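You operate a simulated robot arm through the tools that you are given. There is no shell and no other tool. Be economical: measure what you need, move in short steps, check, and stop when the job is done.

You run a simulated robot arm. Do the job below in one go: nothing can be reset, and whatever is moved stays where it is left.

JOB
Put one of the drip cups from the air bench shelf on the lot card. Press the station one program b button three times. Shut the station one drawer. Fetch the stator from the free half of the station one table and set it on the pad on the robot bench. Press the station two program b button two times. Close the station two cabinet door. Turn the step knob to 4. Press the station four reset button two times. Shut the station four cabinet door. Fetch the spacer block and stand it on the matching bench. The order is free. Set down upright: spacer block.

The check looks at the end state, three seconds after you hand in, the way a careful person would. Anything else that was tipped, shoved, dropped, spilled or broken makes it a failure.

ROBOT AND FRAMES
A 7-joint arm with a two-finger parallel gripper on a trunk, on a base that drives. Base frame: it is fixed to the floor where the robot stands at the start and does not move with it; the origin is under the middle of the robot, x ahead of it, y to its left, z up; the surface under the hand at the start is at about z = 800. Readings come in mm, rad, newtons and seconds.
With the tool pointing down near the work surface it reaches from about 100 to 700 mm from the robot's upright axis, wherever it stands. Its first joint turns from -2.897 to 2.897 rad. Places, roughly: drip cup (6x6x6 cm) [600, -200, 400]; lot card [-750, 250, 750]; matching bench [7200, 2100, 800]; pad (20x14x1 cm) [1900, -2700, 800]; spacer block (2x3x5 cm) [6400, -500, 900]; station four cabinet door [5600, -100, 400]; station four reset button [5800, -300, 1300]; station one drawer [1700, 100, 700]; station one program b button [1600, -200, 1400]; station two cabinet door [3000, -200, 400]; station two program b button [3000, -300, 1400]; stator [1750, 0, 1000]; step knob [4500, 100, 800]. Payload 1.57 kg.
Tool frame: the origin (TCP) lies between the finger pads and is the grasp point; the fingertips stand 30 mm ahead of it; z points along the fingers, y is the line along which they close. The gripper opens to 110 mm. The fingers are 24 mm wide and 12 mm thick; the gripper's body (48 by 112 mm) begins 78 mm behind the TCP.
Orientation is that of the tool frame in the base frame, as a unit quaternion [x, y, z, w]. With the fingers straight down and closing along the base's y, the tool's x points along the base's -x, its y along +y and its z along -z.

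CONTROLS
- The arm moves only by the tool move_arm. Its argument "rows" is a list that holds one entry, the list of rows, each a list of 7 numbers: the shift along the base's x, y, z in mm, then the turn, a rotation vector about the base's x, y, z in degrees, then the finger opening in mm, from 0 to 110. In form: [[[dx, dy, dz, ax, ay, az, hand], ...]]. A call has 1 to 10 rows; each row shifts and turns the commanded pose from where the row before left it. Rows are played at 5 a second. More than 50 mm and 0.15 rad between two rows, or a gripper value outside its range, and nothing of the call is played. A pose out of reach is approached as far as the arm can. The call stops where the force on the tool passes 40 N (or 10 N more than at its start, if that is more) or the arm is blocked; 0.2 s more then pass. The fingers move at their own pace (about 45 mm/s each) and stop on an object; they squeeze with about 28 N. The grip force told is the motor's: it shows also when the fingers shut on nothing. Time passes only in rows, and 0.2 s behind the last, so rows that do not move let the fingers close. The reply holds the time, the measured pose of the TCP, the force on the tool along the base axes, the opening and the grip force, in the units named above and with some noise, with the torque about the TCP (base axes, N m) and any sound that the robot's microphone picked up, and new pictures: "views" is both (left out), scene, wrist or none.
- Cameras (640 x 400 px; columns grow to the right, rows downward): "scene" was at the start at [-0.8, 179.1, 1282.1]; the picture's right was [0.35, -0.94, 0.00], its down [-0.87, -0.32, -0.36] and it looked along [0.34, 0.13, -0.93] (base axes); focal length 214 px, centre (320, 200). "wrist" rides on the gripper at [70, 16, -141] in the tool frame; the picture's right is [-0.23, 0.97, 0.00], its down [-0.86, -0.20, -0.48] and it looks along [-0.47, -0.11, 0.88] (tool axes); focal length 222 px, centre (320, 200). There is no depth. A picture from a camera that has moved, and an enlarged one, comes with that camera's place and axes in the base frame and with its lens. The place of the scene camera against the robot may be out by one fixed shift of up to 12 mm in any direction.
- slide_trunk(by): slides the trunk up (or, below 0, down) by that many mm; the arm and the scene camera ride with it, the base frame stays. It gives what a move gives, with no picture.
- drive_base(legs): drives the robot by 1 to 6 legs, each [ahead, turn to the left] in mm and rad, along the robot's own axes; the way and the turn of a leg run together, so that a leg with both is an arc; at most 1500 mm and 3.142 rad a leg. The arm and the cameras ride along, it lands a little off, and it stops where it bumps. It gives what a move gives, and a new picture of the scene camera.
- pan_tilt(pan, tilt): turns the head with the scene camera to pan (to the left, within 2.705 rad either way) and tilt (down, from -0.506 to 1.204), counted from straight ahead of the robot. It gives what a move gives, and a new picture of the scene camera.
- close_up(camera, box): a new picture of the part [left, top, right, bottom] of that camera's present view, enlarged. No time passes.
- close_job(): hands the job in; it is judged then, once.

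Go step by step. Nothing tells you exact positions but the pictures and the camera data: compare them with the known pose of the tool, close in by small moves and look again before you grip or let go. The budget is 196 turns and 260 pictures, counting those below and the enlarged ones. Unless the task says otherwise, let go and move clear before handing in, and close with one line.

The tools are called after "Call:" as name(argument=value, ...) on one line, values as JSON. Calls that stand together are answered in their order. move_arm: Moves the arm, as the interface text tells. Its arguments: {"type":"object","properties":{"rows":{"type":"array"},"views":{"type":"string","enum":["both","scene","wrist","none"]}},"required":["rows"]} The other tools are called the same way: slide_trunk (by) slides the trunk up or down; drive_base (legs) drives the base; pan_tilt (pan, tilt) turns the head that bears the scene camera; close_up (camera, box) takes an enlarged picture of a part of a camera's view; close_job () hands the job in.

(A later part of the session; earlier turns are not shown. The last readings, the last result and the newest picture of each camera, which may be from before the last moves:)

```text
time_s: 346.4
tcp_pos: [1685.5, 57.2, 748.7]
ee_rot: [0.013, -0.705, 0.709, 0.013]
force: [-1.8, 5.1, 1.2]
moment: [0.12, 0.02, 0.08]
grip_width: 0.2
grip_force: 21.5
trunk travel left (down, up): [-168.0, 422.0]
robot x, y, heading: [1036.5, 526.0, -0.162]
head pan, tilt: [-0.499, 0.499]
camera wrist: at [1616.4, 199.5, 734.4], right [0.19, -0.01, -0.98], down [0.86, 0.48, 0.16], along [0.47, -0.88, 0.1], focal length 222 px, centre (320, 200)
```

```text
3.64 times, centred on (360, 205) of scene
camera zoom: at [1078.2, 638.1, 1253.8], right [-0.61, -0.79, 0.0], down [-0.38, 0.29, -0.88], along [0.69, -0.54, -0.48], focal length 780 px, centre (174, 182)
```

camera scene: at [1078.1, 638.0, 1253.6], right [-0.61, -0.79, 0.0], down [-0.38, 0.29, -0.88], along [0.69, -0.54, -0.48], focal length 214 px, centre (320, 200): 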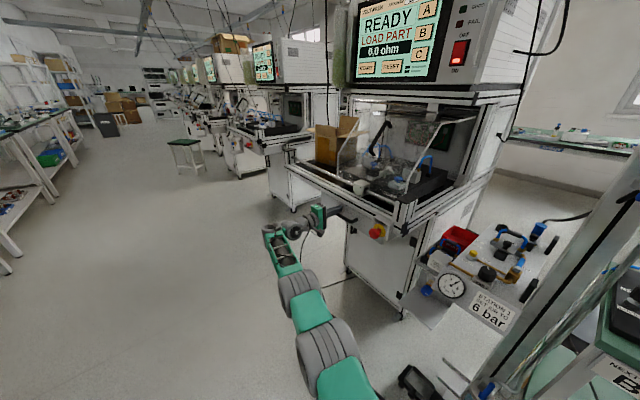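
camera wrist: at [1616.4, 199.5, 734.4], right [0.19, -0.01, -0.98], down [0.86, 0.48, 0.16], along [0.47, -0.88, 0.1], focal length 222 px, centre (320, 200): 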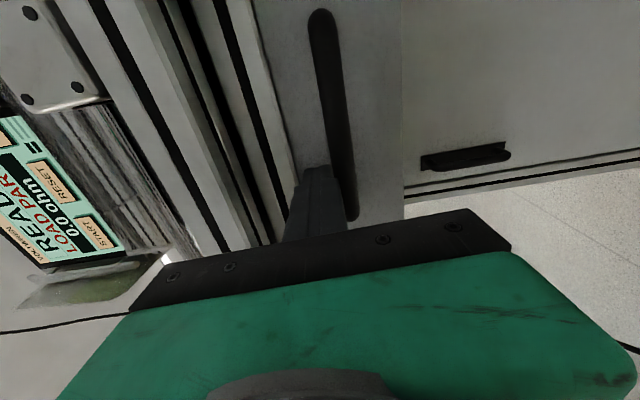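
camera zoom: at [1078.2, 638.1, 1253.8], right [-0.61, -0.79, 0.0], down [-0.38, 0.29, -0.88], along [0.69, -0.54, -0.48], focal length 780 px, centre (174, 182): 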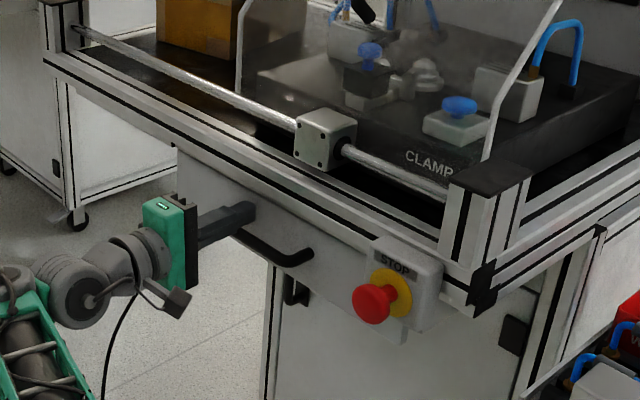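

The drawer is flush with the front now. On to station three for the step knob.

Call:
drive_base(legs=[[0, 0.28], [1500, 0], [1250, 0]])

Call:
slide_trunk(by=300)

Call:
pan_tilt(pan=-0.9, tilt=0.6)

```text
time_s: 360.7
tcp_pos: [4515.9, 460.3, 749.1]
ee_rot: [0.095, -0.699, 0.705, -0.069]
force: [-0.1, -0.2, 0.3]
moment: [0.01, -0.02, 0.01]
grip_width: 0.1
grip_force: 21.8
trunk travel left (down, up): [-168.0, 422.0]
robot x, y, heading: [3775.0, 769.6, 0.069]
head pan, tilt: [-0.499, 0.499]
camera scene: at [3792.6, 884.6, 1253.8], right [-0.42, -0.91, 0.0], down [-0.43, 0.2, -0.88], along [0.8, -0.37, -0.48], focal length 214 px, centre (320, 200)
```

scene: 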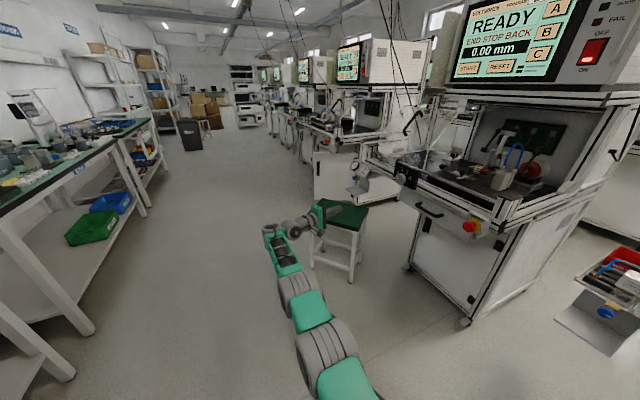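

```text
time_s: 363.7
tcp_pos: [4516.1, 460.1, 1049.6]
ee_rot: [0.095, -0.699, 0.705, -0.07]
force: [0.0, -0.1, 0.2]
moment: [-0.02, 0.0, -0.04]
grip_width: 0.1
grip_force: 21.0
trunk travel left (down, up): [-468.0, 122.0]
robot x, y, heading: [3769.7, 766.6, 0.062]
head pan, tilt: [-0.499, 0.499]
```

```text
time_s: 364.5
tcp_pos: [4515.2, 460.1, 1049.3]
ee_rot: [0.095, -0.698, 0.707, -0.069]
force: [-0.7, 0.0, 0.7]
moment: [0.0, -0.01, 0.0]
grip_width: 0.0
grip_force: 21.7
trunk travel left (down, up): [-468.0, 122.0]
robot x, y, heading: [3773.2, 768.9, 0.068]
head pan, tilt: [-0.901, 0.6]
camera scene: at [3769.5, 857.3, 1544.7], right [-0.74, -0.67, 0.0], down [-0.38, 0.42, -0.83], along [0.56, -0.61, -0.56], focal length 214 px, centre (320, 200)
```

scene: 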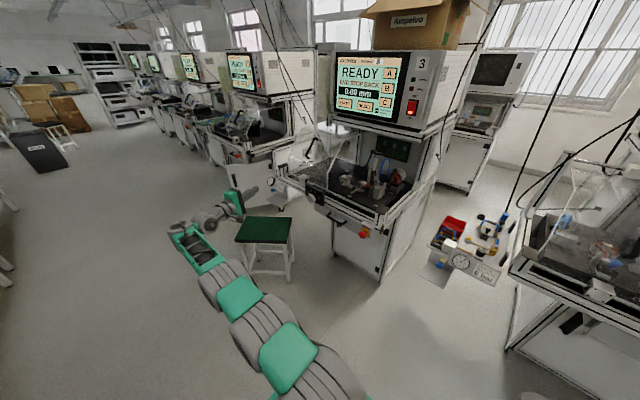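

Call:
close_up(camera="scene", box=[260, 130, 440, 280])

Call:
close_up(camera="scene", box=[230, 150, 350, 230])

```text
2.67 times, centred on (350, 205) of scene
camera zoom: at [3769.5, 857.3, 1544.7], right [-0.74, -0.67, 0.0], down [-0.38, 0.42, -0.83], along [0.56, -0.61, -0.56], focal length 572 px, centre (240, 187)
```

zoom: 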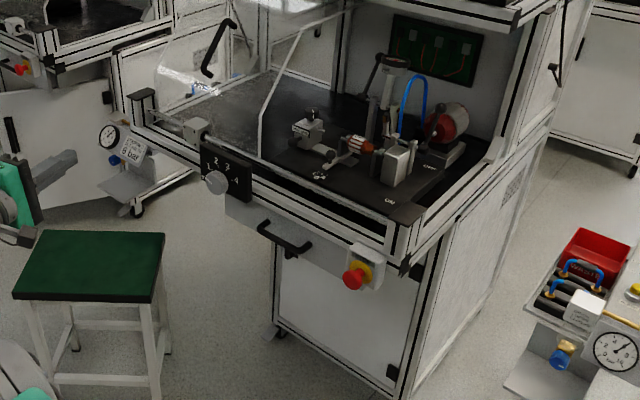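

```text
5.00 times, centred on (290, 190) of scene
camera zoom: at [3769.5, 857.3, 1544.7], right [-0.74, -0.67, 0.0], down [-0.38, 0.42, -0.83], along [0.56, -0.61, -0.56], focal length 1072 px, centre (470, 250)
```

zoom: 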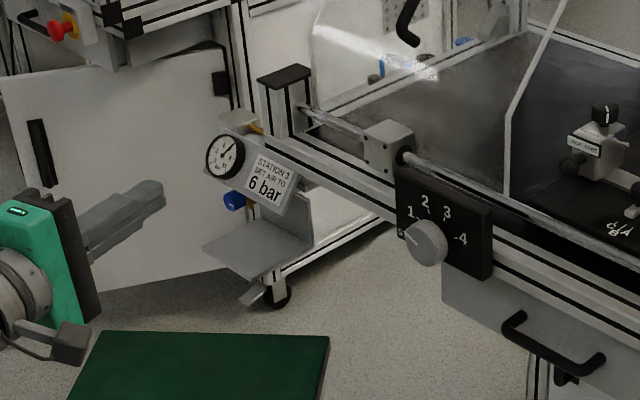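

Call:
drive_base(legs=[[0, 0.28], [-500, 0], [0, -0.35], [600, 0]])

Call:
slide_trunk(by=-230)

Call:
move_arm(rows=[[[0, 0, 0, 0, 0, 0, 60], [0, 0, 0, 0, 0, 0, 80]]], views="wrist")

```text
time_s: 372.5
tcp_pos: [4629.9, 231.4, 1048.4]
ee_rot: [0.068, -0.702, 0.708, -0.041]
force: [0.3, -0.6, -0.2]
moment: [-0.01, -0.02, -0.02]
grip_width: 0.0
grip_force: 21.7
trunk travel left (down, up): [-468.0, 122.0]
robot x, y, heading: [3911.7, 593.7, -0.009]
head pan, tilt: [-0.901, 0.6]
camera scene: at [3915.1, 685.0, 1544.7], right [-0.79, -0.61, 0.0], down [-0.35, 0.45, -0.83], along [0.51, -0.65, -0.56], focal length 214 px, centre (320, 200)
```

scene: 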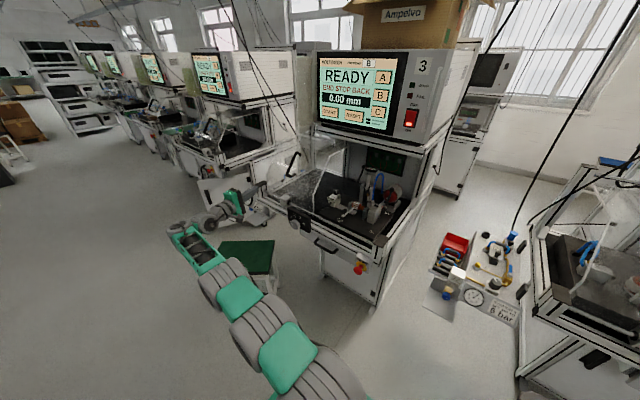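

```text
time_s: 374.9
tcp_pos: [4629.5, 231.5, 819.4]
ee_rot: [0.068, -0.702, 0.708, -0.042]
force: [-0.2, -0.3, 0.0]
moment: [-0.01, 0.01, 0.03]
grip_width: 0.0
grip_force: 22.2
trunk travel left (down, up): [-238.0, 352.0]
robot x, y, heading: [3914.6, 595.4, -0.01]
head pan, tilt: [-0.901, 0.6]
```

```text
time_s: 375.5
tcp_pos: [4629.2, 231.8, 819.2]
ee_rot: [0.069, -0.702, 0.708, -0.042]
force: [-0.5, 0.0, 1.0]
moment: [0.0, 0.0, 0.0]
grip_width: 48.3
grip_force: 0.0
trunk travel left (down, up): [-238.0, 352.0]
robot x, y, heading: [3911.8, 594.5, -0.007]
head pan, tilt: [-0.901, 0.6]
camera wrist: at [4538.3, 360.8, 804.0], right [0.19, 0.02, -0.98], down [0.78, 0.61, 0.16], along [0.6, -0.79, 0.1], focal length 222 px, centre (320, 200)
```

wrist: 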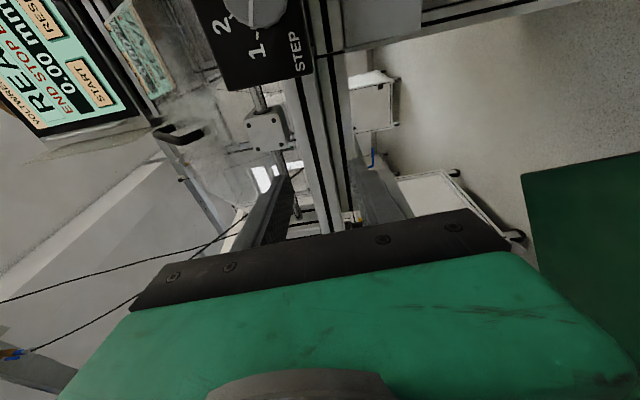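

Call:
drive_base(legs=[[-70, 0], [0, -0.05]])

Call:
slide_trunk(by=28)

Call:
move_arm(rows=[[[0, 0, 0, 0, 0, 0, 80]]], views="wrist")

```text
time_s: 376.9
tcp_pos: [4540.1, 196.1, 819.3]
ee_rot: [0.051, -0.704, 0.708, -0.024]
force: [-0.3, 0.5, -0.7]
moment: [0.0, 0.02, 0.01]
grip_width: 79.9
grip_force: 0.1
trunk travel left (down, up): [-238.0, 352.0]
robot x, y, heading: [3839.2, 597.8, -0.059]
head pan, tilt: [-0.901, 0.6]
camera scene: at [3849.0, 685.7, 1314.7], right [-0.82, -0.57, 0.0], down [-0.32, 0.46, -0.83], along [0.47, -0.68, -0.56], focal length 214 px, centre (320, 200)
```

scene: 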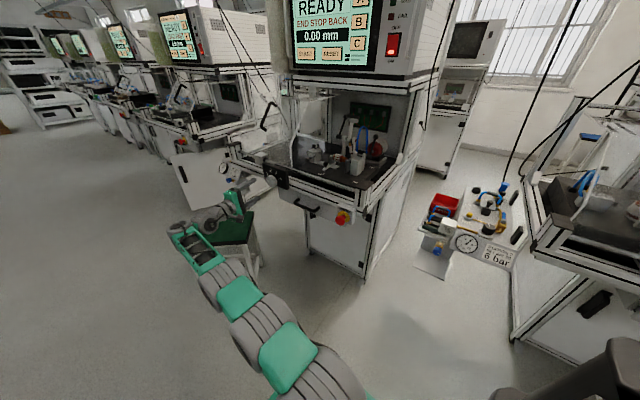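

```text
time_s: 377.7
tcp_pos: [4540.0, 196.2, 845.9]
ee_rot: [0.051, -0.703, 0.708, -0.024]
force: [-0.1, 0.4, 0.2]
moment: [-0.03, -0.03, -0.02]
grip_width: 80.0
grip_force: 0.1
trunk travel left (down, up): [-266.0, 324.0]
robot x, y, heading: [3841.8, 597.2, -0.058]
head pan, tilt: [-0.901, 0.6]
```

```text
time_s: 378.1
tcp_pos: [4539.9, 196.7, 845.6]
ee_rot: [0.051, -0.704, 0.708, -0.024]
force: [0.5, 0.9, -0.4]
moment: [0.0, 0.01, 0.0]
grip_width: 80.2
grip_force: 0.0
trunk travel left (down, up): [-266.0, 324.0]
robot x, y, heading: [3841.7, 594.1, -0.062]
head pan, tilt: [-0.901, 0.6]
camera wrist: at [4455.3, 330.2, 832.0], right [0.19, 0.01, -0.98], down [0.81, 0.57, 0.16], along [0.56, -0.82, 0.1], focal length 222 px, centre (320, 200)
```

wrist: 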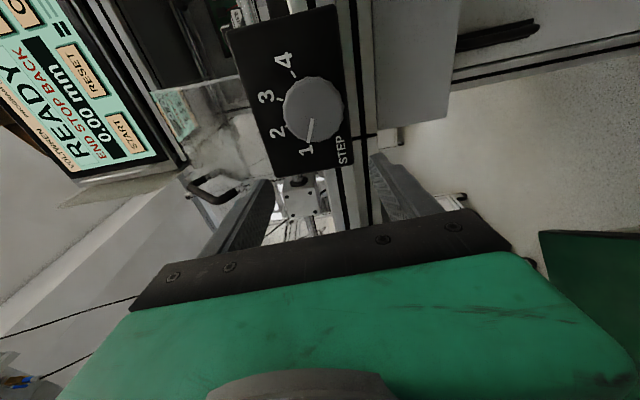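

Call:
slide_trunk(by=5)

Call:
drive_base(legs=[[26, -0.1]])

Call:
move_arm(rows=[[[0, 0, 0, 0, 0, 0, 95]]], views="wrist")

```text
time_s: 378.6
tcp_pos: [4539.8, 194.5, 851.0]
ee_rot: [0.051, -0.703, 0.709, -0.025]
force: [0.3, -0.2, -0.2]
moment: [0.01, 0.01, -0.02]
grip_width: 80.0
grip_force: 0.2
trunk travel left (down, up): [-271.0, 319.0]
robot x, y, heading: [3838.6, 593.0, -0.06]
head pan, tilt: [-0.901, 0.6]
```

```text
time_s: 380.1
tcp_pos: [4521.6, 128.1, 850.4]
ee_rot: [0.016, -0.706, 0.708, 0.013]
force: [-4.6, 12.3, 1.0]
moment: [0.45, 0.14, -0.29]
grip_width: 79.2
grip_force: 0.1
trunk travel left (down, up): [-271.0, 319.0]
robot x, y, heading: [3868.1, 587.6, -0.155]
head pan, tilt: [-0.901, 0.6]
stopped in leg 1: the force on the tool passed its limit at 41 N (the readings are from after the stop); the commanded pose is now the measured one
camera scene: at [3881.7, 684.0, 1347.7], right [-0.87, -0.49, 0.0], down [-0.28, 0.49, -0.83], along [0.41, -0.72, -0.56], focal length 214 px, centre (320, 200)
```

scene: 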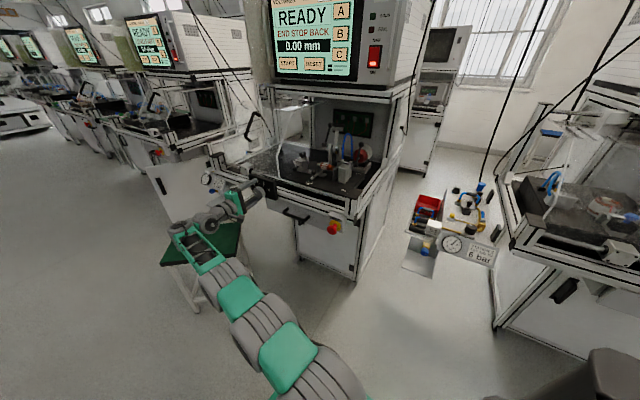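

```text
time_s: 380.6
tcp_pos: [4521.5, 127.6, 854.7]
ee_rot: [0.015, -0.705, 0.709, 0.011]
force: [-2.0, 13.7, 11.3]
moment: [0.27, 0.11, -0.26]
grip_width: 85.4
grip_force: 0.2
trunk travel left (down, up): [-271.0, 319.0]
robot x, y, heading: [3870.4, 591.5, -0.156]
head pan, tilt: [-0.901, 0.6]
camera wrist: at [4450.8, 270.0, 838.9], right [0.19, -0.01, -0.98], down [0.86, 0.48, 0.16], along [0.47, -0.87, 0.1], focal length 222 px, centre (320, 200)
```

wrist: 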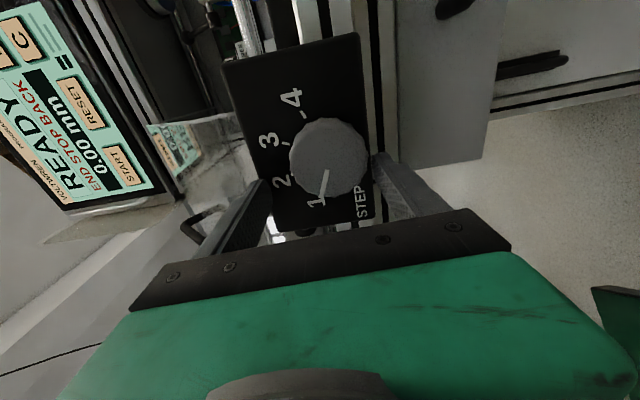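

Call:
drive_base(legs=[[0, 0.025], [-30, 0]])

Call:
move_arm(rows=[[[0, 0, -4, 0, 0, 0, 95]]], views="wrist")

```text
time_s: 381.7
tcp_pos: [4502.9, 146.6, 849.9]
ee_rot: [0.026, -0.705, 0.708, 0.004]
force: [-0.6, 0.4, 0.3]
moment: [-0.02, 0.0, -0.02]
grip_width: 95.1
grip_force: 0.1
trunk travel left (down, up): [-271.0, 319.0]
robot x, y, heading: [3839.0, 598.2, -0.13]
head pan, tilt: [-0.901, 0.6]
camera scene: at [3850.7, 686.9, 1347.7], right [-0.86, -0.51, 0.0], down [-0.29, 0.48, -0.83], along [0.42, -0.71, -0.57], focal length 214 px, centre (320, 200)
```

scene: 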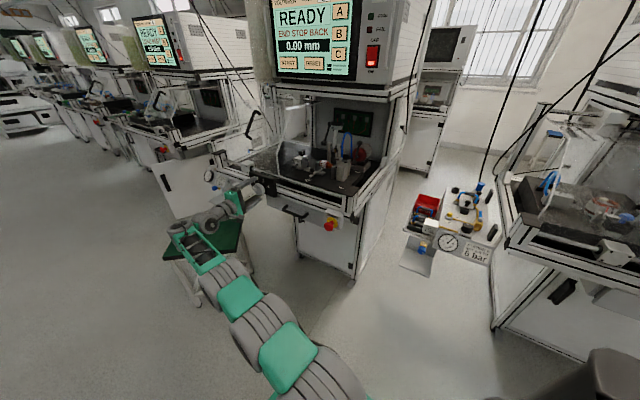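

```text
time_s: 382.1
tcp_pos: [4504.1, 148.0, 846.2]
ee_rot: [0.026, -0.705, 0.709, 0.003]
force: [1.0, -0.1, -0.5]
moment: [0.01, 0.01, 0.03]
grip_width: 95.3
grip_force: 0.3
trunk travel left (down, up): [-271.0, 319.0]
robot x, y, heading: [3836.0, 596.8, -0.136]
head pan, tilt: [-0.901, 0.6]
camera wrist: at [4429.1, 287.6, 832.2], right [0.19, 0.0, -0.98], down [0.85, 0.5, 0.16], along [0.5, -0.86, 0.09], focal length 222 px, centre (320, 200)
```

wrist: 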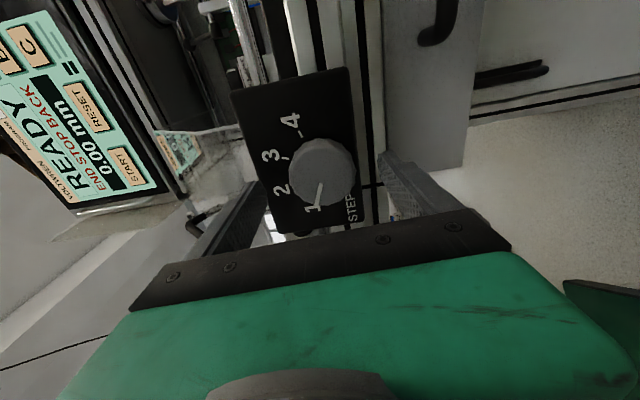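

Call:
move_arm(rows=[[[1, -8, 0, 0, 0, 0, 95], [1, -8, 0, 0, 0, 0, 95]]], views="wrist")

```text
time_s: 382.7
tcp_pos: [4503.9, 132.5, 846.7]
ee_rot: [0.025, -0.706, 0.708, 0.005]
force: [0.6, -0.4, -0.1]
moment: [0.01, 0.01, 0.02]
grip_width: 95.1
grip_force: 0.1
trunk travel left (down, up): [-271.0, 319.0]
robot x, y, heading: [3837.1, 595.4, -0.129]
head pan, tilt: [-0.901, 0.6]
camera wrist: at [4428.9, 272.0, 832.7], right [0.19, 0.0, -0.98], down [0.85, 0.51, 0.16], along [0.5, -0.86, 0.09], focal length 222 px, centre (320, 200)
```

wrist: 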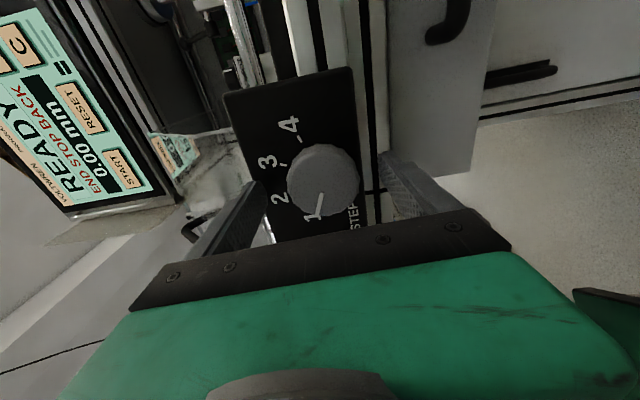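

Call:
move_arm(rows=[[[0, 0, 0, 0, 0, 0, 76], [0, 0, 0, 0, 0, 0, 76], [0, -6, 0, 0, 0, 0, 76], [0, -6, 0, 0, 0, 0, 76]]], views="wrist")

```text
time_s: 383.8
tcp_pos: [4499.3, 127.3, 846.3]
ee_rot: [0.027, -0.705, 0.708, 0.003]
force: [-7.9, 17.9, -0.7]
moment: [-0.69, -0.33, -0.36]
grip_width: 75.2
grip_force: 0.0
out of reach, approached as far as the arm can: row 3
trunk travel left (down, up): [-271.0, 319.0]
robot x, y, heading: [3837.1, 598.4, -0.123]
head pan, tilt: [-0.901, 0.6]
stopped in row 4: the force on the tool passed its limit at 44 N (the readings are from after the stop); the commanded pose is now the measured one
camera wrist: at [4426.0, 267.9, 832.7], right [0.19, 0.0, -0.98], down [0.85, 0.51, 0.16], along [0.5, -0.86, 0.09], focal length 222 px, centre (320, 200)
```

wrist: 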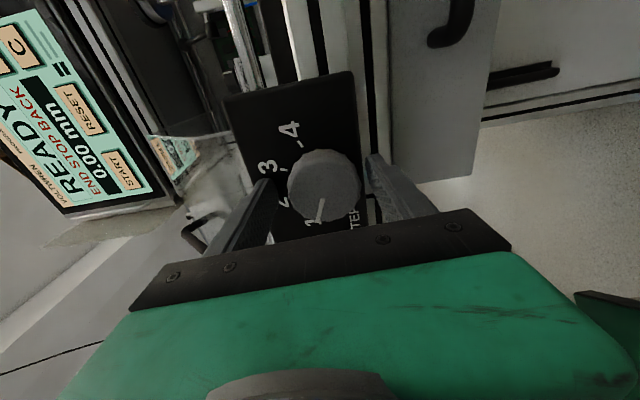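

Call:
move_arm(rows=[[[0, 3, 0, 0, 0, 0, 76], [0, 0, 0, 0, 0, 0, 62], [0, 0, 0, 0, 0, 0, 50], [0, 0, 0, 0, 0, 0, 50], [0, 0, 0, 0, 0, 0, 50]]], views="wrist")

```text
time_s: 385.0
tcp_pos: [4500.3, 128.3, 844.1]
ee_rot: [-0.027, 0.707, -0.707, -0.004]
force: [-4.3, -3.2, -4.3]
moment: [-0.51, 0.07, -0.1]
grip_width: 67.6
grip_force: 9.6
trunk travel left (down, up): [-271.0, 319.0]
robot x, y, heading: [3833.8, 594.0, -0.122]
head pan, tilt: [-0.901, 0.6]
camera wrist: at [4426.1, 268.2, 830.3], right [0.18, 0.01, -0.98], down [0.85, 0.51, 0.16], along [0.5, -0.86, 0.09], focal length 222 px, centre (320, 200)
```

wrist: 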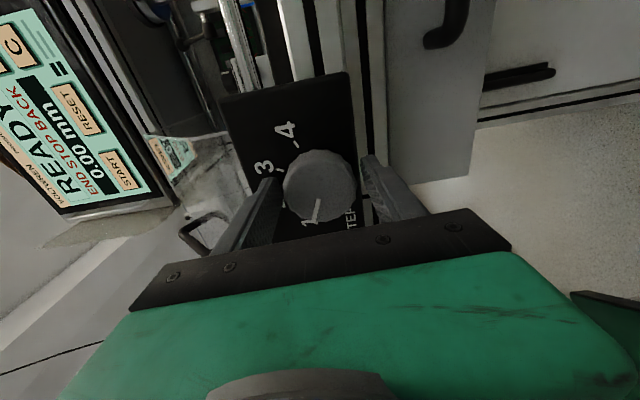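

Call:
move_arm(rows=[[[0, 0, 4, 0, 0, 0, 50], [0, 0, 2, 0, 0, 0, 50], [0, 0, 0, 0, 0, 0, 50], [0, 0, 0, 0, 0, 0, 50]]], views="wrist")

```text
time_s: 386.0
tcp_pos: [4501.3, 127.9, 849.1]
ee_rot: [0.028, -0.706, 0.707, 0.004]
force: [0.6, -1.7, -16.5]
moment: [0.16, 0.02, 0.26]
grip_width: 64.6
grip_force: 8.3
trunk travel left (down, up): [-271.0, 319.0]
robot x, y, heading: [3836.9, 600.2, -0.122]
head pan, tilt: [-0.901, 0.6]
camera wrist: at [4427.6, 268.8, 835.6], right [0.18, 0.01, -0.98], down [0.85, 0.51, 0.16], along [0.5, -0.86, 0.09], focal length 222 px, centre (320, 200)
```

wrist: 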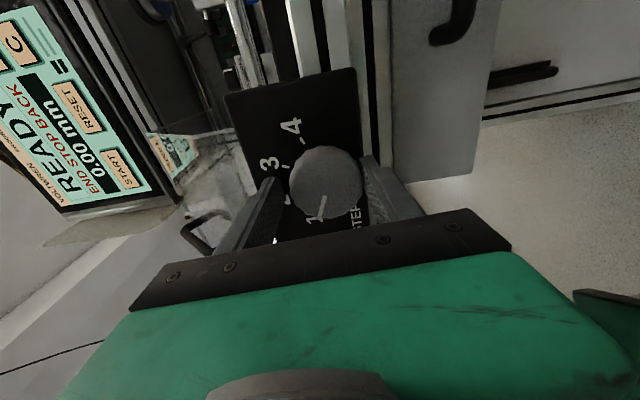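

Call:
move_arm(rows=[[[0, 0, -2, 0, 0, 0, 45], [0, 0, 0, 0, 0, 0, 40], [0, 0, 0, 0, 0, 0, 40], [0, 0, 0, 0, 0, 0, 40]]], views="none")

```text
time_s: 387.0
tcp_pos: [4503.6, 129.4, 845.5]
ee_rot: [-0.028, 0.707, -0.707, -0.004]
force: [0.1, -0.2, -22.1]
moment: [0.27, 0.08, -0.17]
grip_width: 59.4
grip_force: 11.0
trunk travel left (down, up): [-271.0, 319.0]
robot x, y, heading: [3833.8, 596.1, -0.122]
head pan, tilt: [-0.901, 0.6]
```

Call:
move_arm(rows=[[[0, 0, -3, 0, 0, 0, 40], [0, 0, 0, 0, 0, 0, 40], [0, 0, 0, 0, 0, 0, 40]]], views="wrist")

```text
time_s: 387.8
tcp_pos: [4502.0, 129.1, 844.2]
ee_rot: [0.027, -0.706, 0.708, 0.004]
force: [0.5, 0.7, -17.2]
moment: [0.3, 0.0, 0.09]
grip_width: 56.1
grip_force: 9.1
trunk travel left (down, up): [-271.0, 319.0]
robot x, y, heading: [3835.6, 592.5, -0.123]
head pan, tilt: [-0.901, 0.6]
camera wrist: at [4427.5, 268.9, 831.1], right [0.18, 0.01, -0.98], down [0.85, 0.51, 0.16], along [0.5, -0.86, 0.09], focal length 222 px, centre (320, 200)
```

wrist: 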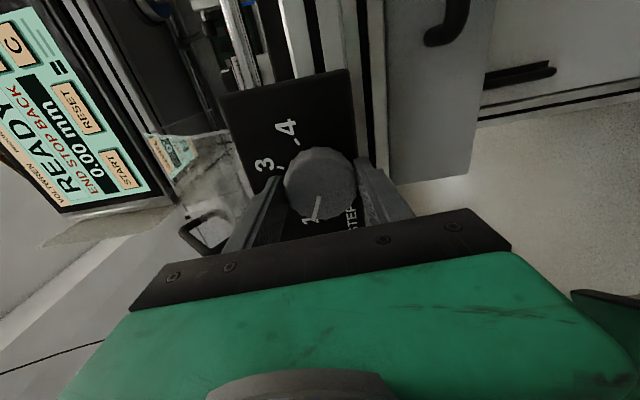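

Call:
move_arm(rows=[[[0, 0, -3, 0, 0, 0, 40], [0, 0, -1, 0, 0, 0, 40], [0, 0, 0, 0, 0, 0, 40], [0, 0, 0, 0, 0, 0, 40]]], views="wrist")

```text
time_s: 388.8
tcp_pos: [4501.4, 129.0, 843.3]
ee_rot: [0.026, -0.705, 0.709, 0.003]
force: [6.8, 0.1, -2.6]
moment: [0.66, 0.0, -0.33]
grip_width: 54.7
grip_force: 44.8
trunk travel left (down, up): [-271.0, 319.0]
robot x, y, heading: [3839.9, 592.4, -0.128]
head pan, tilt: [-0.901, 0.6]
camera wrist: at [4427.4, 268.9, 829.8], right [0.19, 0.0, -0.98], down [0.85, 0.51, 0.16], along [0.5, -0.86, 0.09], focal length 222 px, centre (320, 200)
```

wrist: 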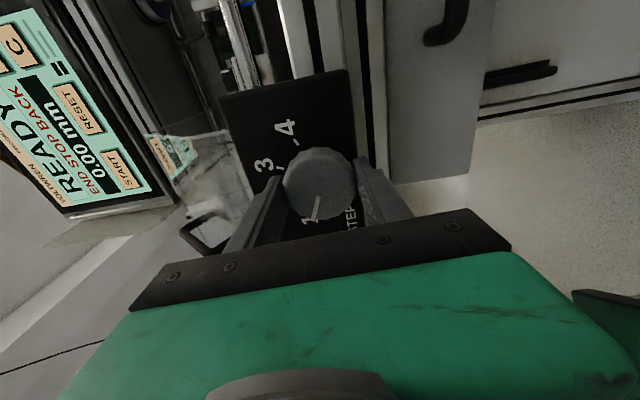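

Call:
move_arm(rows=[[[0, 0, 0, 0.2, -8, 0, 40], [0, 0, 0, 0.2, -8, 0, 40], [0, 0, 0, 0.2, -8, 0, 40]]], views="wrist")

```text
time_s: 389.6
tcp_pos: [4501.5, 129.1, 843.4]
ee_rot: [-0.122, -0.694, 0.695, -0.145]
force: [9.4, 0.3, 5.4]
moment: [-1.27, 0.02, -0.68]
grip_width: 55.0
grip_force: 44.9
trunk travel left (down, up): [-271.0, 319.0]
robot x, y, heading: [3836.4, 596.9, -0.123]
head pan, tilt: [-0.901, 0.6]
camera wrist: at [4439.1, 269.3, 802.0], right [0.57, 0.01, -0.82], down [0.7, 0.51, 0.5], along [0.42, -0.86, 0.28], focal length 222 px, centre (320, 200)
```

wrist: 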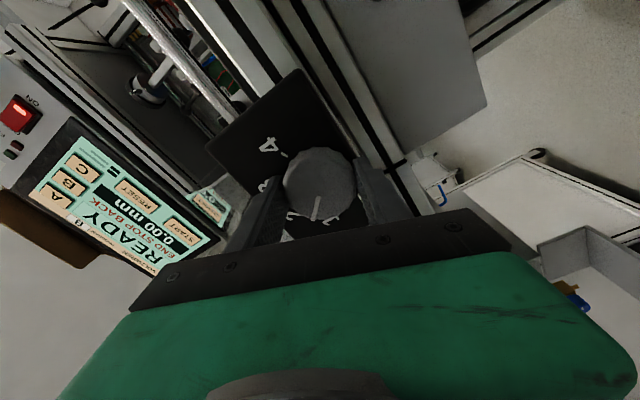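

Call:
move_arm(rows=[[[0, 0, 0, 0.2, -8, 0, 40], [0, 0, 0, 0.2, -8, 0, 40], [0, 0, 0, 0.2, -8, 0, 40], [0, 0, 0, 0.2, -8, 0, 40], [0, 0, 0, 0.2, -8, 0, 40], [0, 0, 0, 0.2, -8, 0, 40], [0, 0, 0, 0.2, -8, 0, 40]]], views="wrist")

```text
time_s: 391.2
tcp_pos: [4501.7, 128.9, 844.2]
ee_rot: [0.434, 0.553, -0.546, 0.455]
force: [26.9, -12.3, 20.7]
moment: [-0.81, -0.03, -1.01]
grip_width: 55.2
grip_force: 45.0
trunk travel left (down, up): [-271.0, 319.0]
robot x, y, heading: [3834.9, 595.6, -0.121]
head pan, tilt: [-0.901, 0.6]
camera wrist: at [4499.1, 270.9, 771.0], right [1.0, 0.03, 0.02], down [-0.03, 0.49, 0.87], along [0.02, -0.87, 0.49], focal length 222 px, centre (320, 200)
```

wrist: 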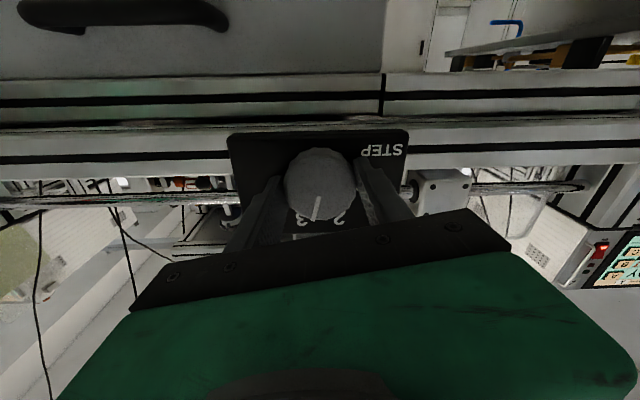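

Call:
move_arm(rows=[[[1, 0, 1, 0.2, -8, 0, 40], [0.5, 0.5, 0.5, 0.2, -8, 0, 40], [0.5, 0, 0.5, 0.2, -8, 0, 40], [0, 0, 0, 0.2, -8, 0, 40], [0, 0, 0, 0.2, -8, 0, 40]]], views="wrist")

```text
time_s: 391.8
tcp_pos: [4501.8, 130.3, 843.5]
ee_rot: [0.495, 0.5, -0.489, 0.516]
force: [6.8, -4.4, 0.7]
moment: [0.2, 0.01, -0.35]
grip_width: 55.2
grip_force: 45.2
out of reach, approached as far as the arm can: row 1
trunk travel left (down, up): [-271.0, 319.0]
robot x, y, heading: [3840.9, 593.4, -0.126]
head pan, tilt: [-0.901, 0.6]
stopped in row 2: the force on the tool passed its limit at 47 N (the readings are from after the stop); the commanded pose is now the measured one
camera wrist: at [4515.1, 271.6, 773.1], right [0.97, 0.03, 0.25], down [-0.23, 0.48, 0.85], along [-0.09, -0.88, 0.47], focal length 222 px, centre (320, 200)
```

wrist: 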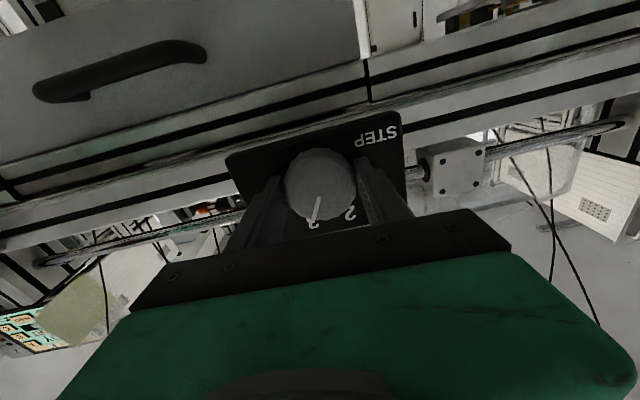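

Call:
move_arm(rows=[[[0, 0, 0, 0.2, -8, 0, 40], [0, 0, 0, 0.2, -8, 0, 40]]], views="wrist")

```text
time_s: 392.4
tcp_pos: [4500.9, 128.9, 845.2]
ee_rot: [0.562, 0.424, -0.413, 0.578]
force: [9.8, -4.9, -2.9]
moment: [-0.95, -0.01, -0.77]
grip_width: 55.2
grip_force: 45.1
trunk travel left (down, up): [-271.0, 319.0]
robot x, y, heading: [3840.9, 600.4, -0.124]
head pan, tilt: [-0.901, 0.6]
camera wrist: at [4534.2, 272.1, 780.8], right [0.86, 0.03, 0.51], down [-0.46, 0.47, 0.75], along [-0.22, -0.88, 0.42], focal length 222 px, centre (320, 200)
```

wrist: 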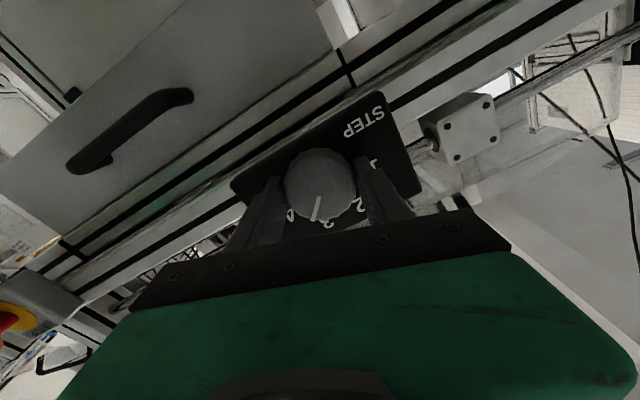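

Call:
move_arm(rows=[[[0, 0, 0, 0.2, -8, 0, 40], [0, 0, 0, 0.2, -8, 0, 40], [0, 0, 0, 0.2, -8, 0, 40]]], views="wrist")

Call:
close_up(camera="wrist", box=[240, 120, 420, 240])

```text
time_s: 393.2
tcp_pos: [4500.4, 130.1, 844.0]
ee_rot: [0.638, 0.297, -0.285, 0.651]
force: [17.4, -11.3, 1.2]
moment: [0.07, 0.88, -0.7]
grip_width: 54.9
grip_force: 45.1
trunk travel left (down, up): [-271.0, 319.0]
robot x, y, heading: [3840.9, 592.4, -0.126]
head pan, tilt: [-0.901, 0.6]
camera wrist: at [4556.4, 272.8, 800.9], right [0.58, 0.02, 0.81], down [-0.73, 0.47, 0.51], along [-0.37, -0.88, 0.29], focal length 222 px, centre (320, 200)
```

wrist: 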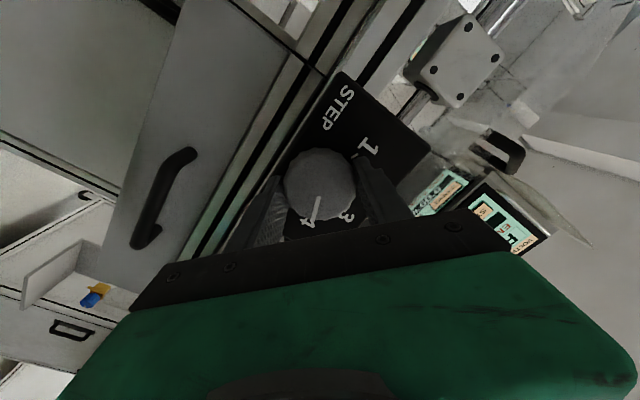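

```text
3.33 times, centred on (330, 180) of wrist
camera zoom: at [4556.4, 272.8, 800.9], right [0.58, 0.02, 0.81], down [-0.73, 0.47, 0.51], along [-0.37, -0.88, 0.29], focal length 740 px, centre (287, 267)
```

zoom: 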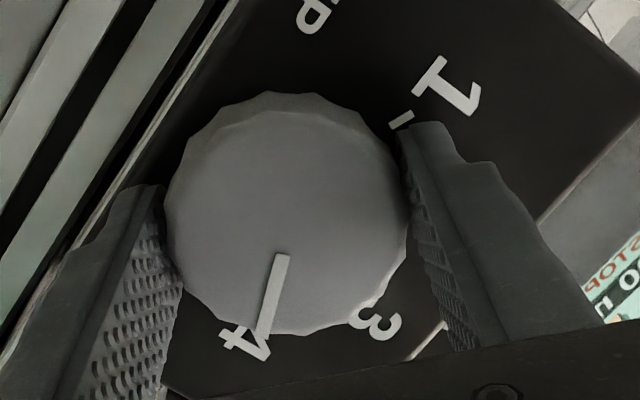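

Call:
move_arm(rows=[[[0, 0, 0, 0.1, -3.5, 0, 40], [0, 0, 0, 0, 0, 0, 40], [0, 0, 0, 0, 0, 0, 70], [0, 0, 0, 0, 0, 0, 76], [0, 0, 0, 0, 0, 0, 76]]], views="none")

Call:
close_up(camera="wrist", box=[240, 120, 420, 240])

```text
time_s: 394.4
tcp_pos: [4499.7, 130.5, 845.0]
ee_rot: [0.647, 0.277, -0.265, 0.659]
force: [0.4, -0.4, 0.7]
moment: [0.02, 0.04, 0.02]
grip_width: 75.8
grip_force: 0.1
trunk travel left (down, up): [-271.0, 319.0]
robot x, y, heading: [3840.3, 596.1, -0.129]
head pan, tilt: [-0.901, 0.6]
```

```text
3.33 times, centred on (330, 180) of wrist
camera zoom: at [4557.4, 273.2, 805.4], right [0.53, 0.02, 0.85], down [-0.75, 0.47, 0.46], along [-0.39, -0.88, 0.26], focal length 740 px, centre (287, 267)
```

zoom: 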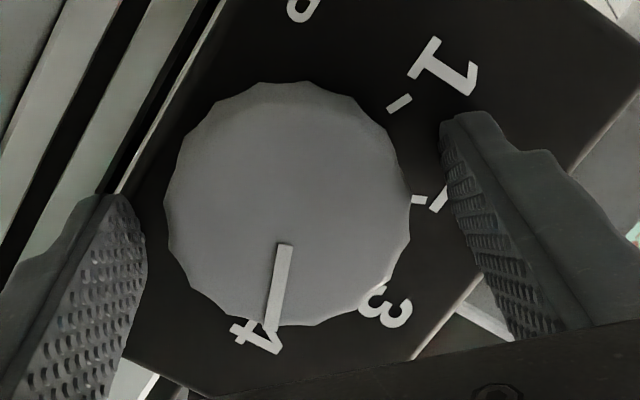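

Call:
move_arm(rows=[[[0, 12, 0, 0, 0, 0, 76], [0, 12, 0, 0, 0, 0, 76]]], views="none")

Call:
drive_base(legs=[[0, 0.1]])

Call:
close_up(camera="wrist", box=[200, 60, 440, 240])

Call:
close_up(camera="scene", box=[220, 140, 320, 210])

```text
time_s: 395.0
tcp_pos: [4499.9, 153.7, 845.6]
ee_rot: [0.647, 0.277, -0.266, 0.659]
force: [-0.5, 0.4, -0.1]
moment: [0.0, 0.03, 0.0]
grip_width: 76.0
grip_force: 0.0
trunk travel left (down, up): [-271.0, 319.0]
robot x, y, heading: [3836.9, 595.4, -0.124]
head pan, tilt: [-0.901, 0.6]
```

```text
time_s: 395.9
tcp_pos: [4540.4, 222.1, 845.0]
ee_rot: [0.633, 0.308, -0.233, 0.671]
force: [1.4, 0.2, -0.5]
moment: [-0.01, 0.03, -0.04]
grip_width: 76.1
grip_force: 0.2
trunk travel left (down, up): [-271.0, 319.0]
robot x, y, heading: [3839.9, 596.6, -0.031]
head pan, tilt: [-0.901, 0.6]
camera scene: at [3841.6, 687.2, 1347.7], right [-0.8, -0.6, 0.0], down [-0.34, 0.45, -0.83], along [0.5, -0.66, -0.56], focal length 214 px, centre (320, 200)
```

scene: 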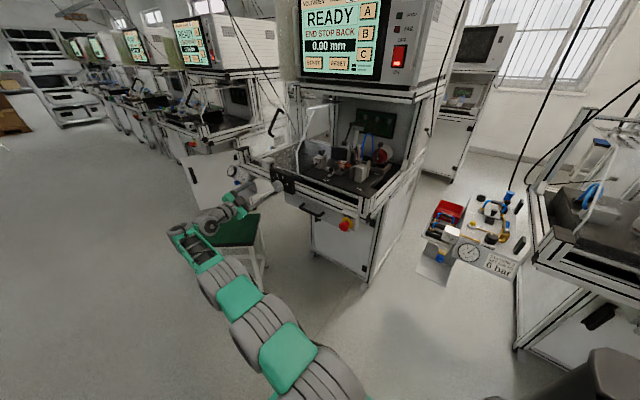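

```text
2.22 times, centred on (320, 150) of wrist
camera zoom: at [4584.4, 369.5, 806.1], right [0.53, 0.07, 0.85], down [-0.8, 0.39, 0.46], along [-0.3, -0.92, 0.26], focal length 494 px, centre (320, 311)
```

zoom: 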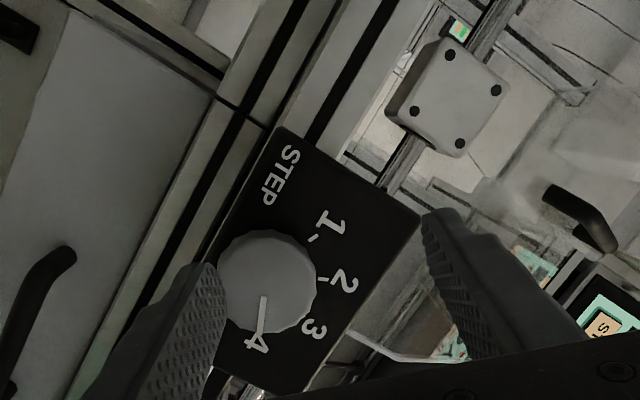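

```text
5.71 times, centred on (270, 175) of scene
camera zoom: at [3841.6, 687.2, 1347.7], right [-0.8, -0.6, 0.0], down [-0.34, 0.45, -0.83], along [0.5, -0.66, -0.56], focal length 1226 px, centre (606, 343)
```

zoom: 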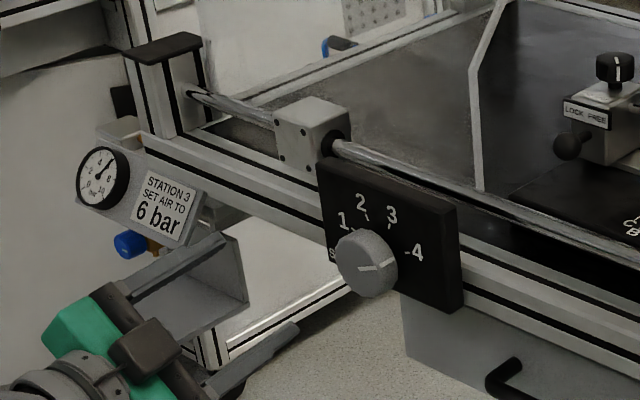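

Knob points at 4. Now on to station four, keeping clear of the stool.

Call:
drive_base(legs=[[0, 0.38], [560, 0], [0, -0.33], [950, 0]])

Call:
slide_trunk(by=319)

Call:
pan_tilt(pan=-0.9, tilt=0.55)

```text
time_s: 405.8
tcp_pos: [6026.5, 498.9, 845.7]
ee_rot: [0.621, 0.33, -0.21, 0.679]
force: [0.9, 1.0, 1.2]
moment: [-0.01, -0.03, 0.02]
grip_width: 76.0
grip_force: 0.0
trunk travel left (down, up): [-271.0, 319.0]
robot x, y, heading: [5300.9, 824.9, 0.047]
head pan, tilt: [-0.901, 0.6]
camera scene: at [5298.1, 916.2, 1347.7], right [-0.76, -0.65, 0.0], down [-0.37, 0.43, -0.83], along [0.54, -0.62, -0.56], focal length 214 px, centre (320, 200)
```

scene: 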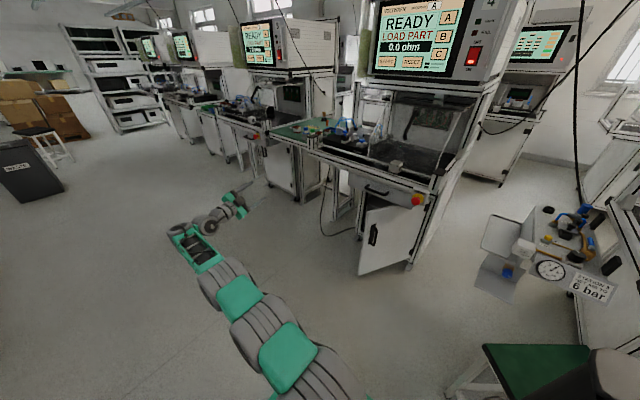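

```text
time_s: 409.0
tcp_pos: [6026.6, 500.1, 1164.4]
ee_rot: [0.622, 0.329, -0.211, 0.678]
force: [0.4, 0.5, 0.1]
moment: [-0.03, 0.02, 0.03]
grip_width: 75.8
grip_force: 0.0
trunk travel left (down, up): [-590.0, 0.0]
robot x, y, heading: [5299.5, 825.3, 0.046]
head pan, tilt: [-0.901, 0.6]
```

```text
time_s: 409.6
tcp_pos: [6026.9, 499.8, 1164.3]
ee_rot: [0.622, 0.329, -0.21, 0.679]
force: [0.6, 0.0, 0.0]
moment: [0.02, -0.03, 0.01]
grip_width: 76.0
grip_force: 0.0
trunk travel left (down, up): [-590.0, 0.0]
robot x, y, heading: [5297.3, 823.7, 0.041]
head pan, tilt: [-0.901, 0.55]
camera scene: at [5299.1, 915.1, 1671.2], right [-0.76, -0.65, 0.0], down [-0.34, 0.4, -0.85], along [0.56, -0.65, -0.52], focal length 214 px, centre (320, 200)
```

scene: 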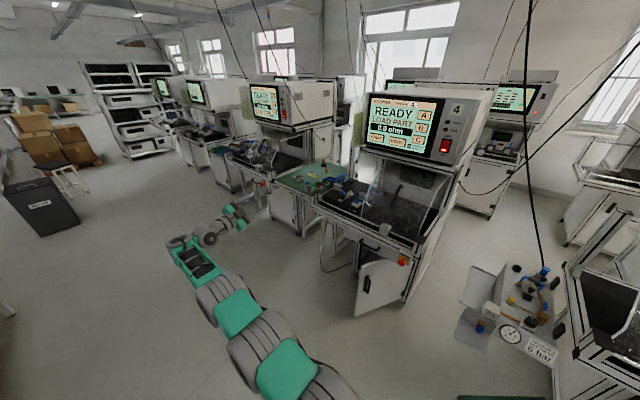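

Call:
close_up(camera="scene", box=[300, 80, 500, 205])

Call:
close_up(camera="scene", box=[260, 160, 460, 320])

```text
3.20 times, centred on (400, 142) of scene
camera zoom: at [5299.1, 915.1, 1671.2], right [-0.76, -0.65, 0.0], down [-0.34, 0.4, -0.85], along [0.56, -0.65, -0.52], focal length 686 px, centre (64, 384)
```

zoom: 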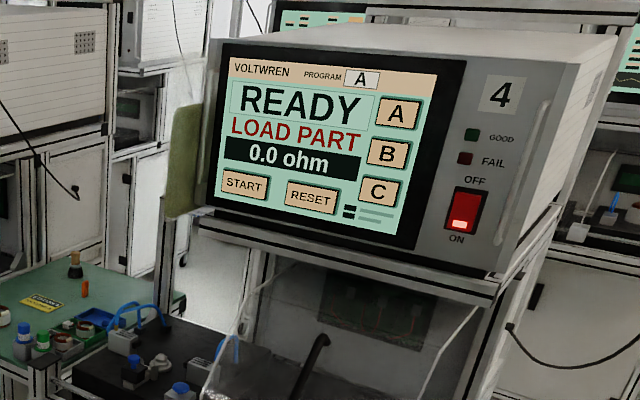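

```text
2.50 times, centred on (360, 240) of scene
camera zoom: at [5299.1, 915.1, 1671.2], right [-0.76, -0.65, 0.0], down [-0.34, 0.4, -0.85], along [0.56, -0.65, -0.52], focal length 536 px, centre (220, 100)
```

zoom: 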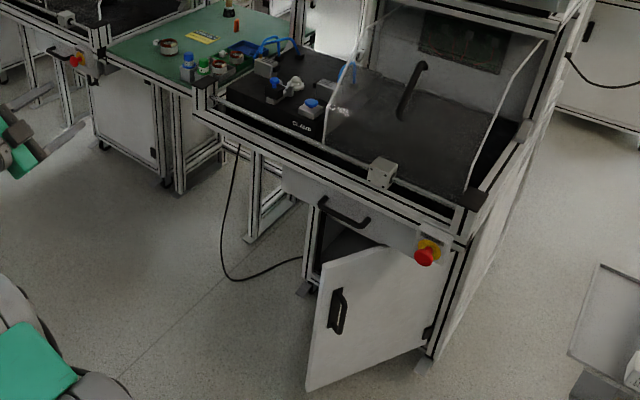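

Call:
move_arm(rows=[[[-6, 0, 36, 0, 0, 0, 40], [-6, 0, 36, 0, 0, 0, 0], [-6, 0, 36, 0, 0, 0, 0], [-6, 0, 36, 0, 0, 0, 0]]], views="none")

```text
time_s: 410.6
tcp_pos: [6003.6, 498.4, 1308.9]
ee_rot: [0.621, 0.33, -0.21, 0.679]
force: [-0.8, -0.2, 0.3]
moment: [0.01, -0.02, 0.04]
grip_width: 0.0
grip_force: 5.3
trunk travel left (down, up): [-590.0, 0.0]
robot x, y, heading: [5301.5, 825.7, 0.042]
head pan, tilt: [-0.901, 0.55]
```

Call:
drive_base(legs=[[0, -0.49], [500, 0], [0, 0.8], [-450, 0]])

Call:
drive_base(legs=[[0, -0.75], [180, 0], [0, 0.7], [-190, 0]])

```text
time_s: 419.4
tcp_pos: [6088.8, 360.0, 1309.1]
ee_rot: [0.563, 0.422, -0.102, 0.703]
force: [-0.2, -0.2, 0.0]
moment: [-0.02, -0.04, -0.01]
grip_width: 0.0
grip_force: 21.5
trunk travel left (down, up): [-590.0, 0.0]
robot x, y, heading: [5321.3, 455.5, 0.347]
head pan, tilt: [-0.901, 0.55]
camera scene: at [5292.7, 539.2, 1671.3], right [-0.52, -0.85, 0.0], down [-0.45, 0.27, -0.85], along [0.73, -0.44, -0.52], focal length 214 px, centre (320, 200)
```

scene: 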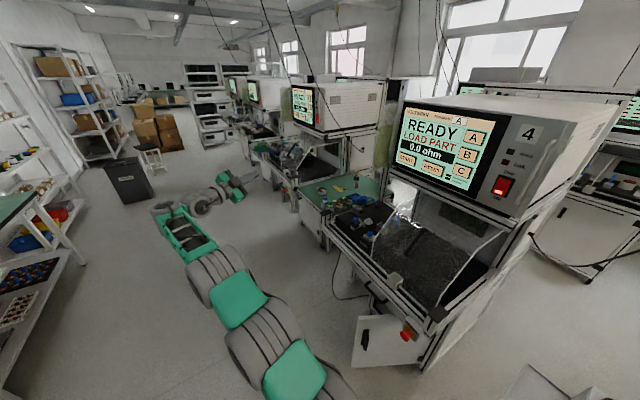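

```text
time_s: 420.9
tcp_pos: [6000.6, 86.7, 1308.2]
ee_rot: [0.631, 0.31, -0.232, 0.672]
force: [0.1, 0.3, 0.9]
moment: [-0.03, 0.0, -0.03]
grip_width: 0.2
grip_force: 21.2
trunk travel left (down, up): [-590.0, 0.0]
robot x, y, heading: [5318.9, 456.0, -0.02]
head pan, tilt: [-0.901, 0.55]
stopped in leg 1: the robot was blocked; the commanded pose is now the measured one
camera scene: at [5323.5, 546.9, 1671.2], right [-0.79, -0.61, 0.0], down [-0.32, 0.41, -0.85], along [0.52, -0.68, -0.52], focal length 214 px, centre (320, 200)
```

scene: 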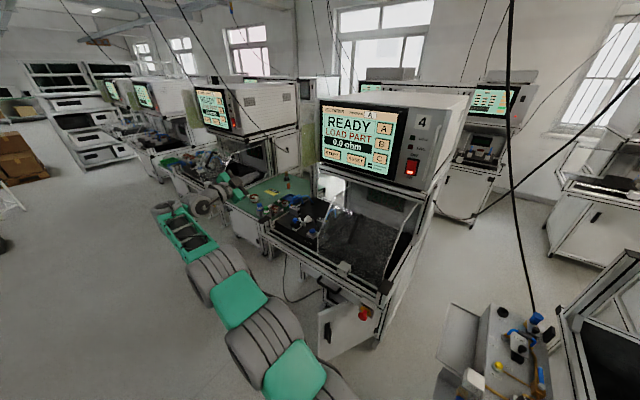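

Call:
close_up(camera="scene", box=[130, 100, 330, 250])

Call:
pan_tilt(pan=-1.5, tilt=1.1)

```text
2.67 times, centred on (230, 175) of scene
camera zoom: at [5323.5, 546.9, 1671.2], right [-0.79, -0.61, 0.0], down [-0.32, 0.41, -0.85], along [0.52, -0.68, -0.52], focal length 572 px, centre (560, 267)
```

zoom: 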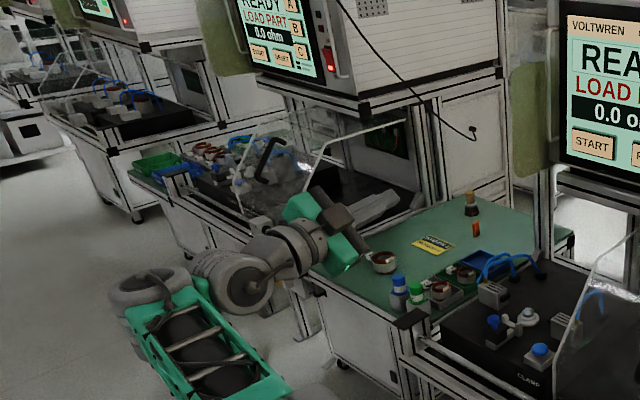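

```text
time_s: 421.9
tcp_pos: [6001.1, 85.1, 1308.1]
ee_rot: [0.632, 0.31, -0.233, 0.671]
force: [-0.9, -0.1, 0.1]
moment: [0.0, -0.01, -0.04]
grip_width: 0.0
grip_force: 20.9
trunk travel left (down, up): [-590.0, 0.0]
robot x, y, heading: [5318.2, 456.2, -0.015]
head pan, tilt: [-1.499, 1.1]
camera scene: at [5272.4, 554.2, 1628.2], right [-1.0, -0.05, 0.0], down [-0.05, 0.89, -0.45], along [0.02, -0.45, -0.89], focal length 214 px, centre (320, 200)
```

scene: 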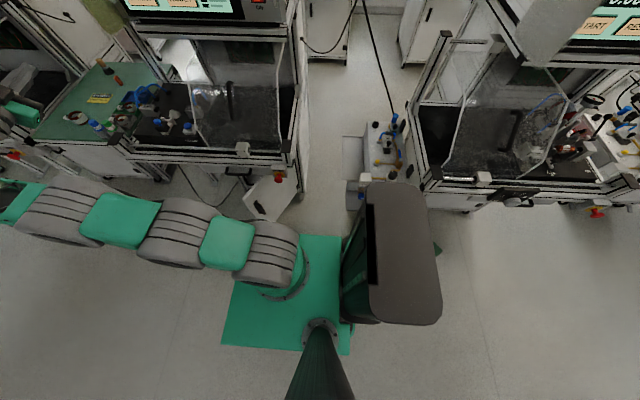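

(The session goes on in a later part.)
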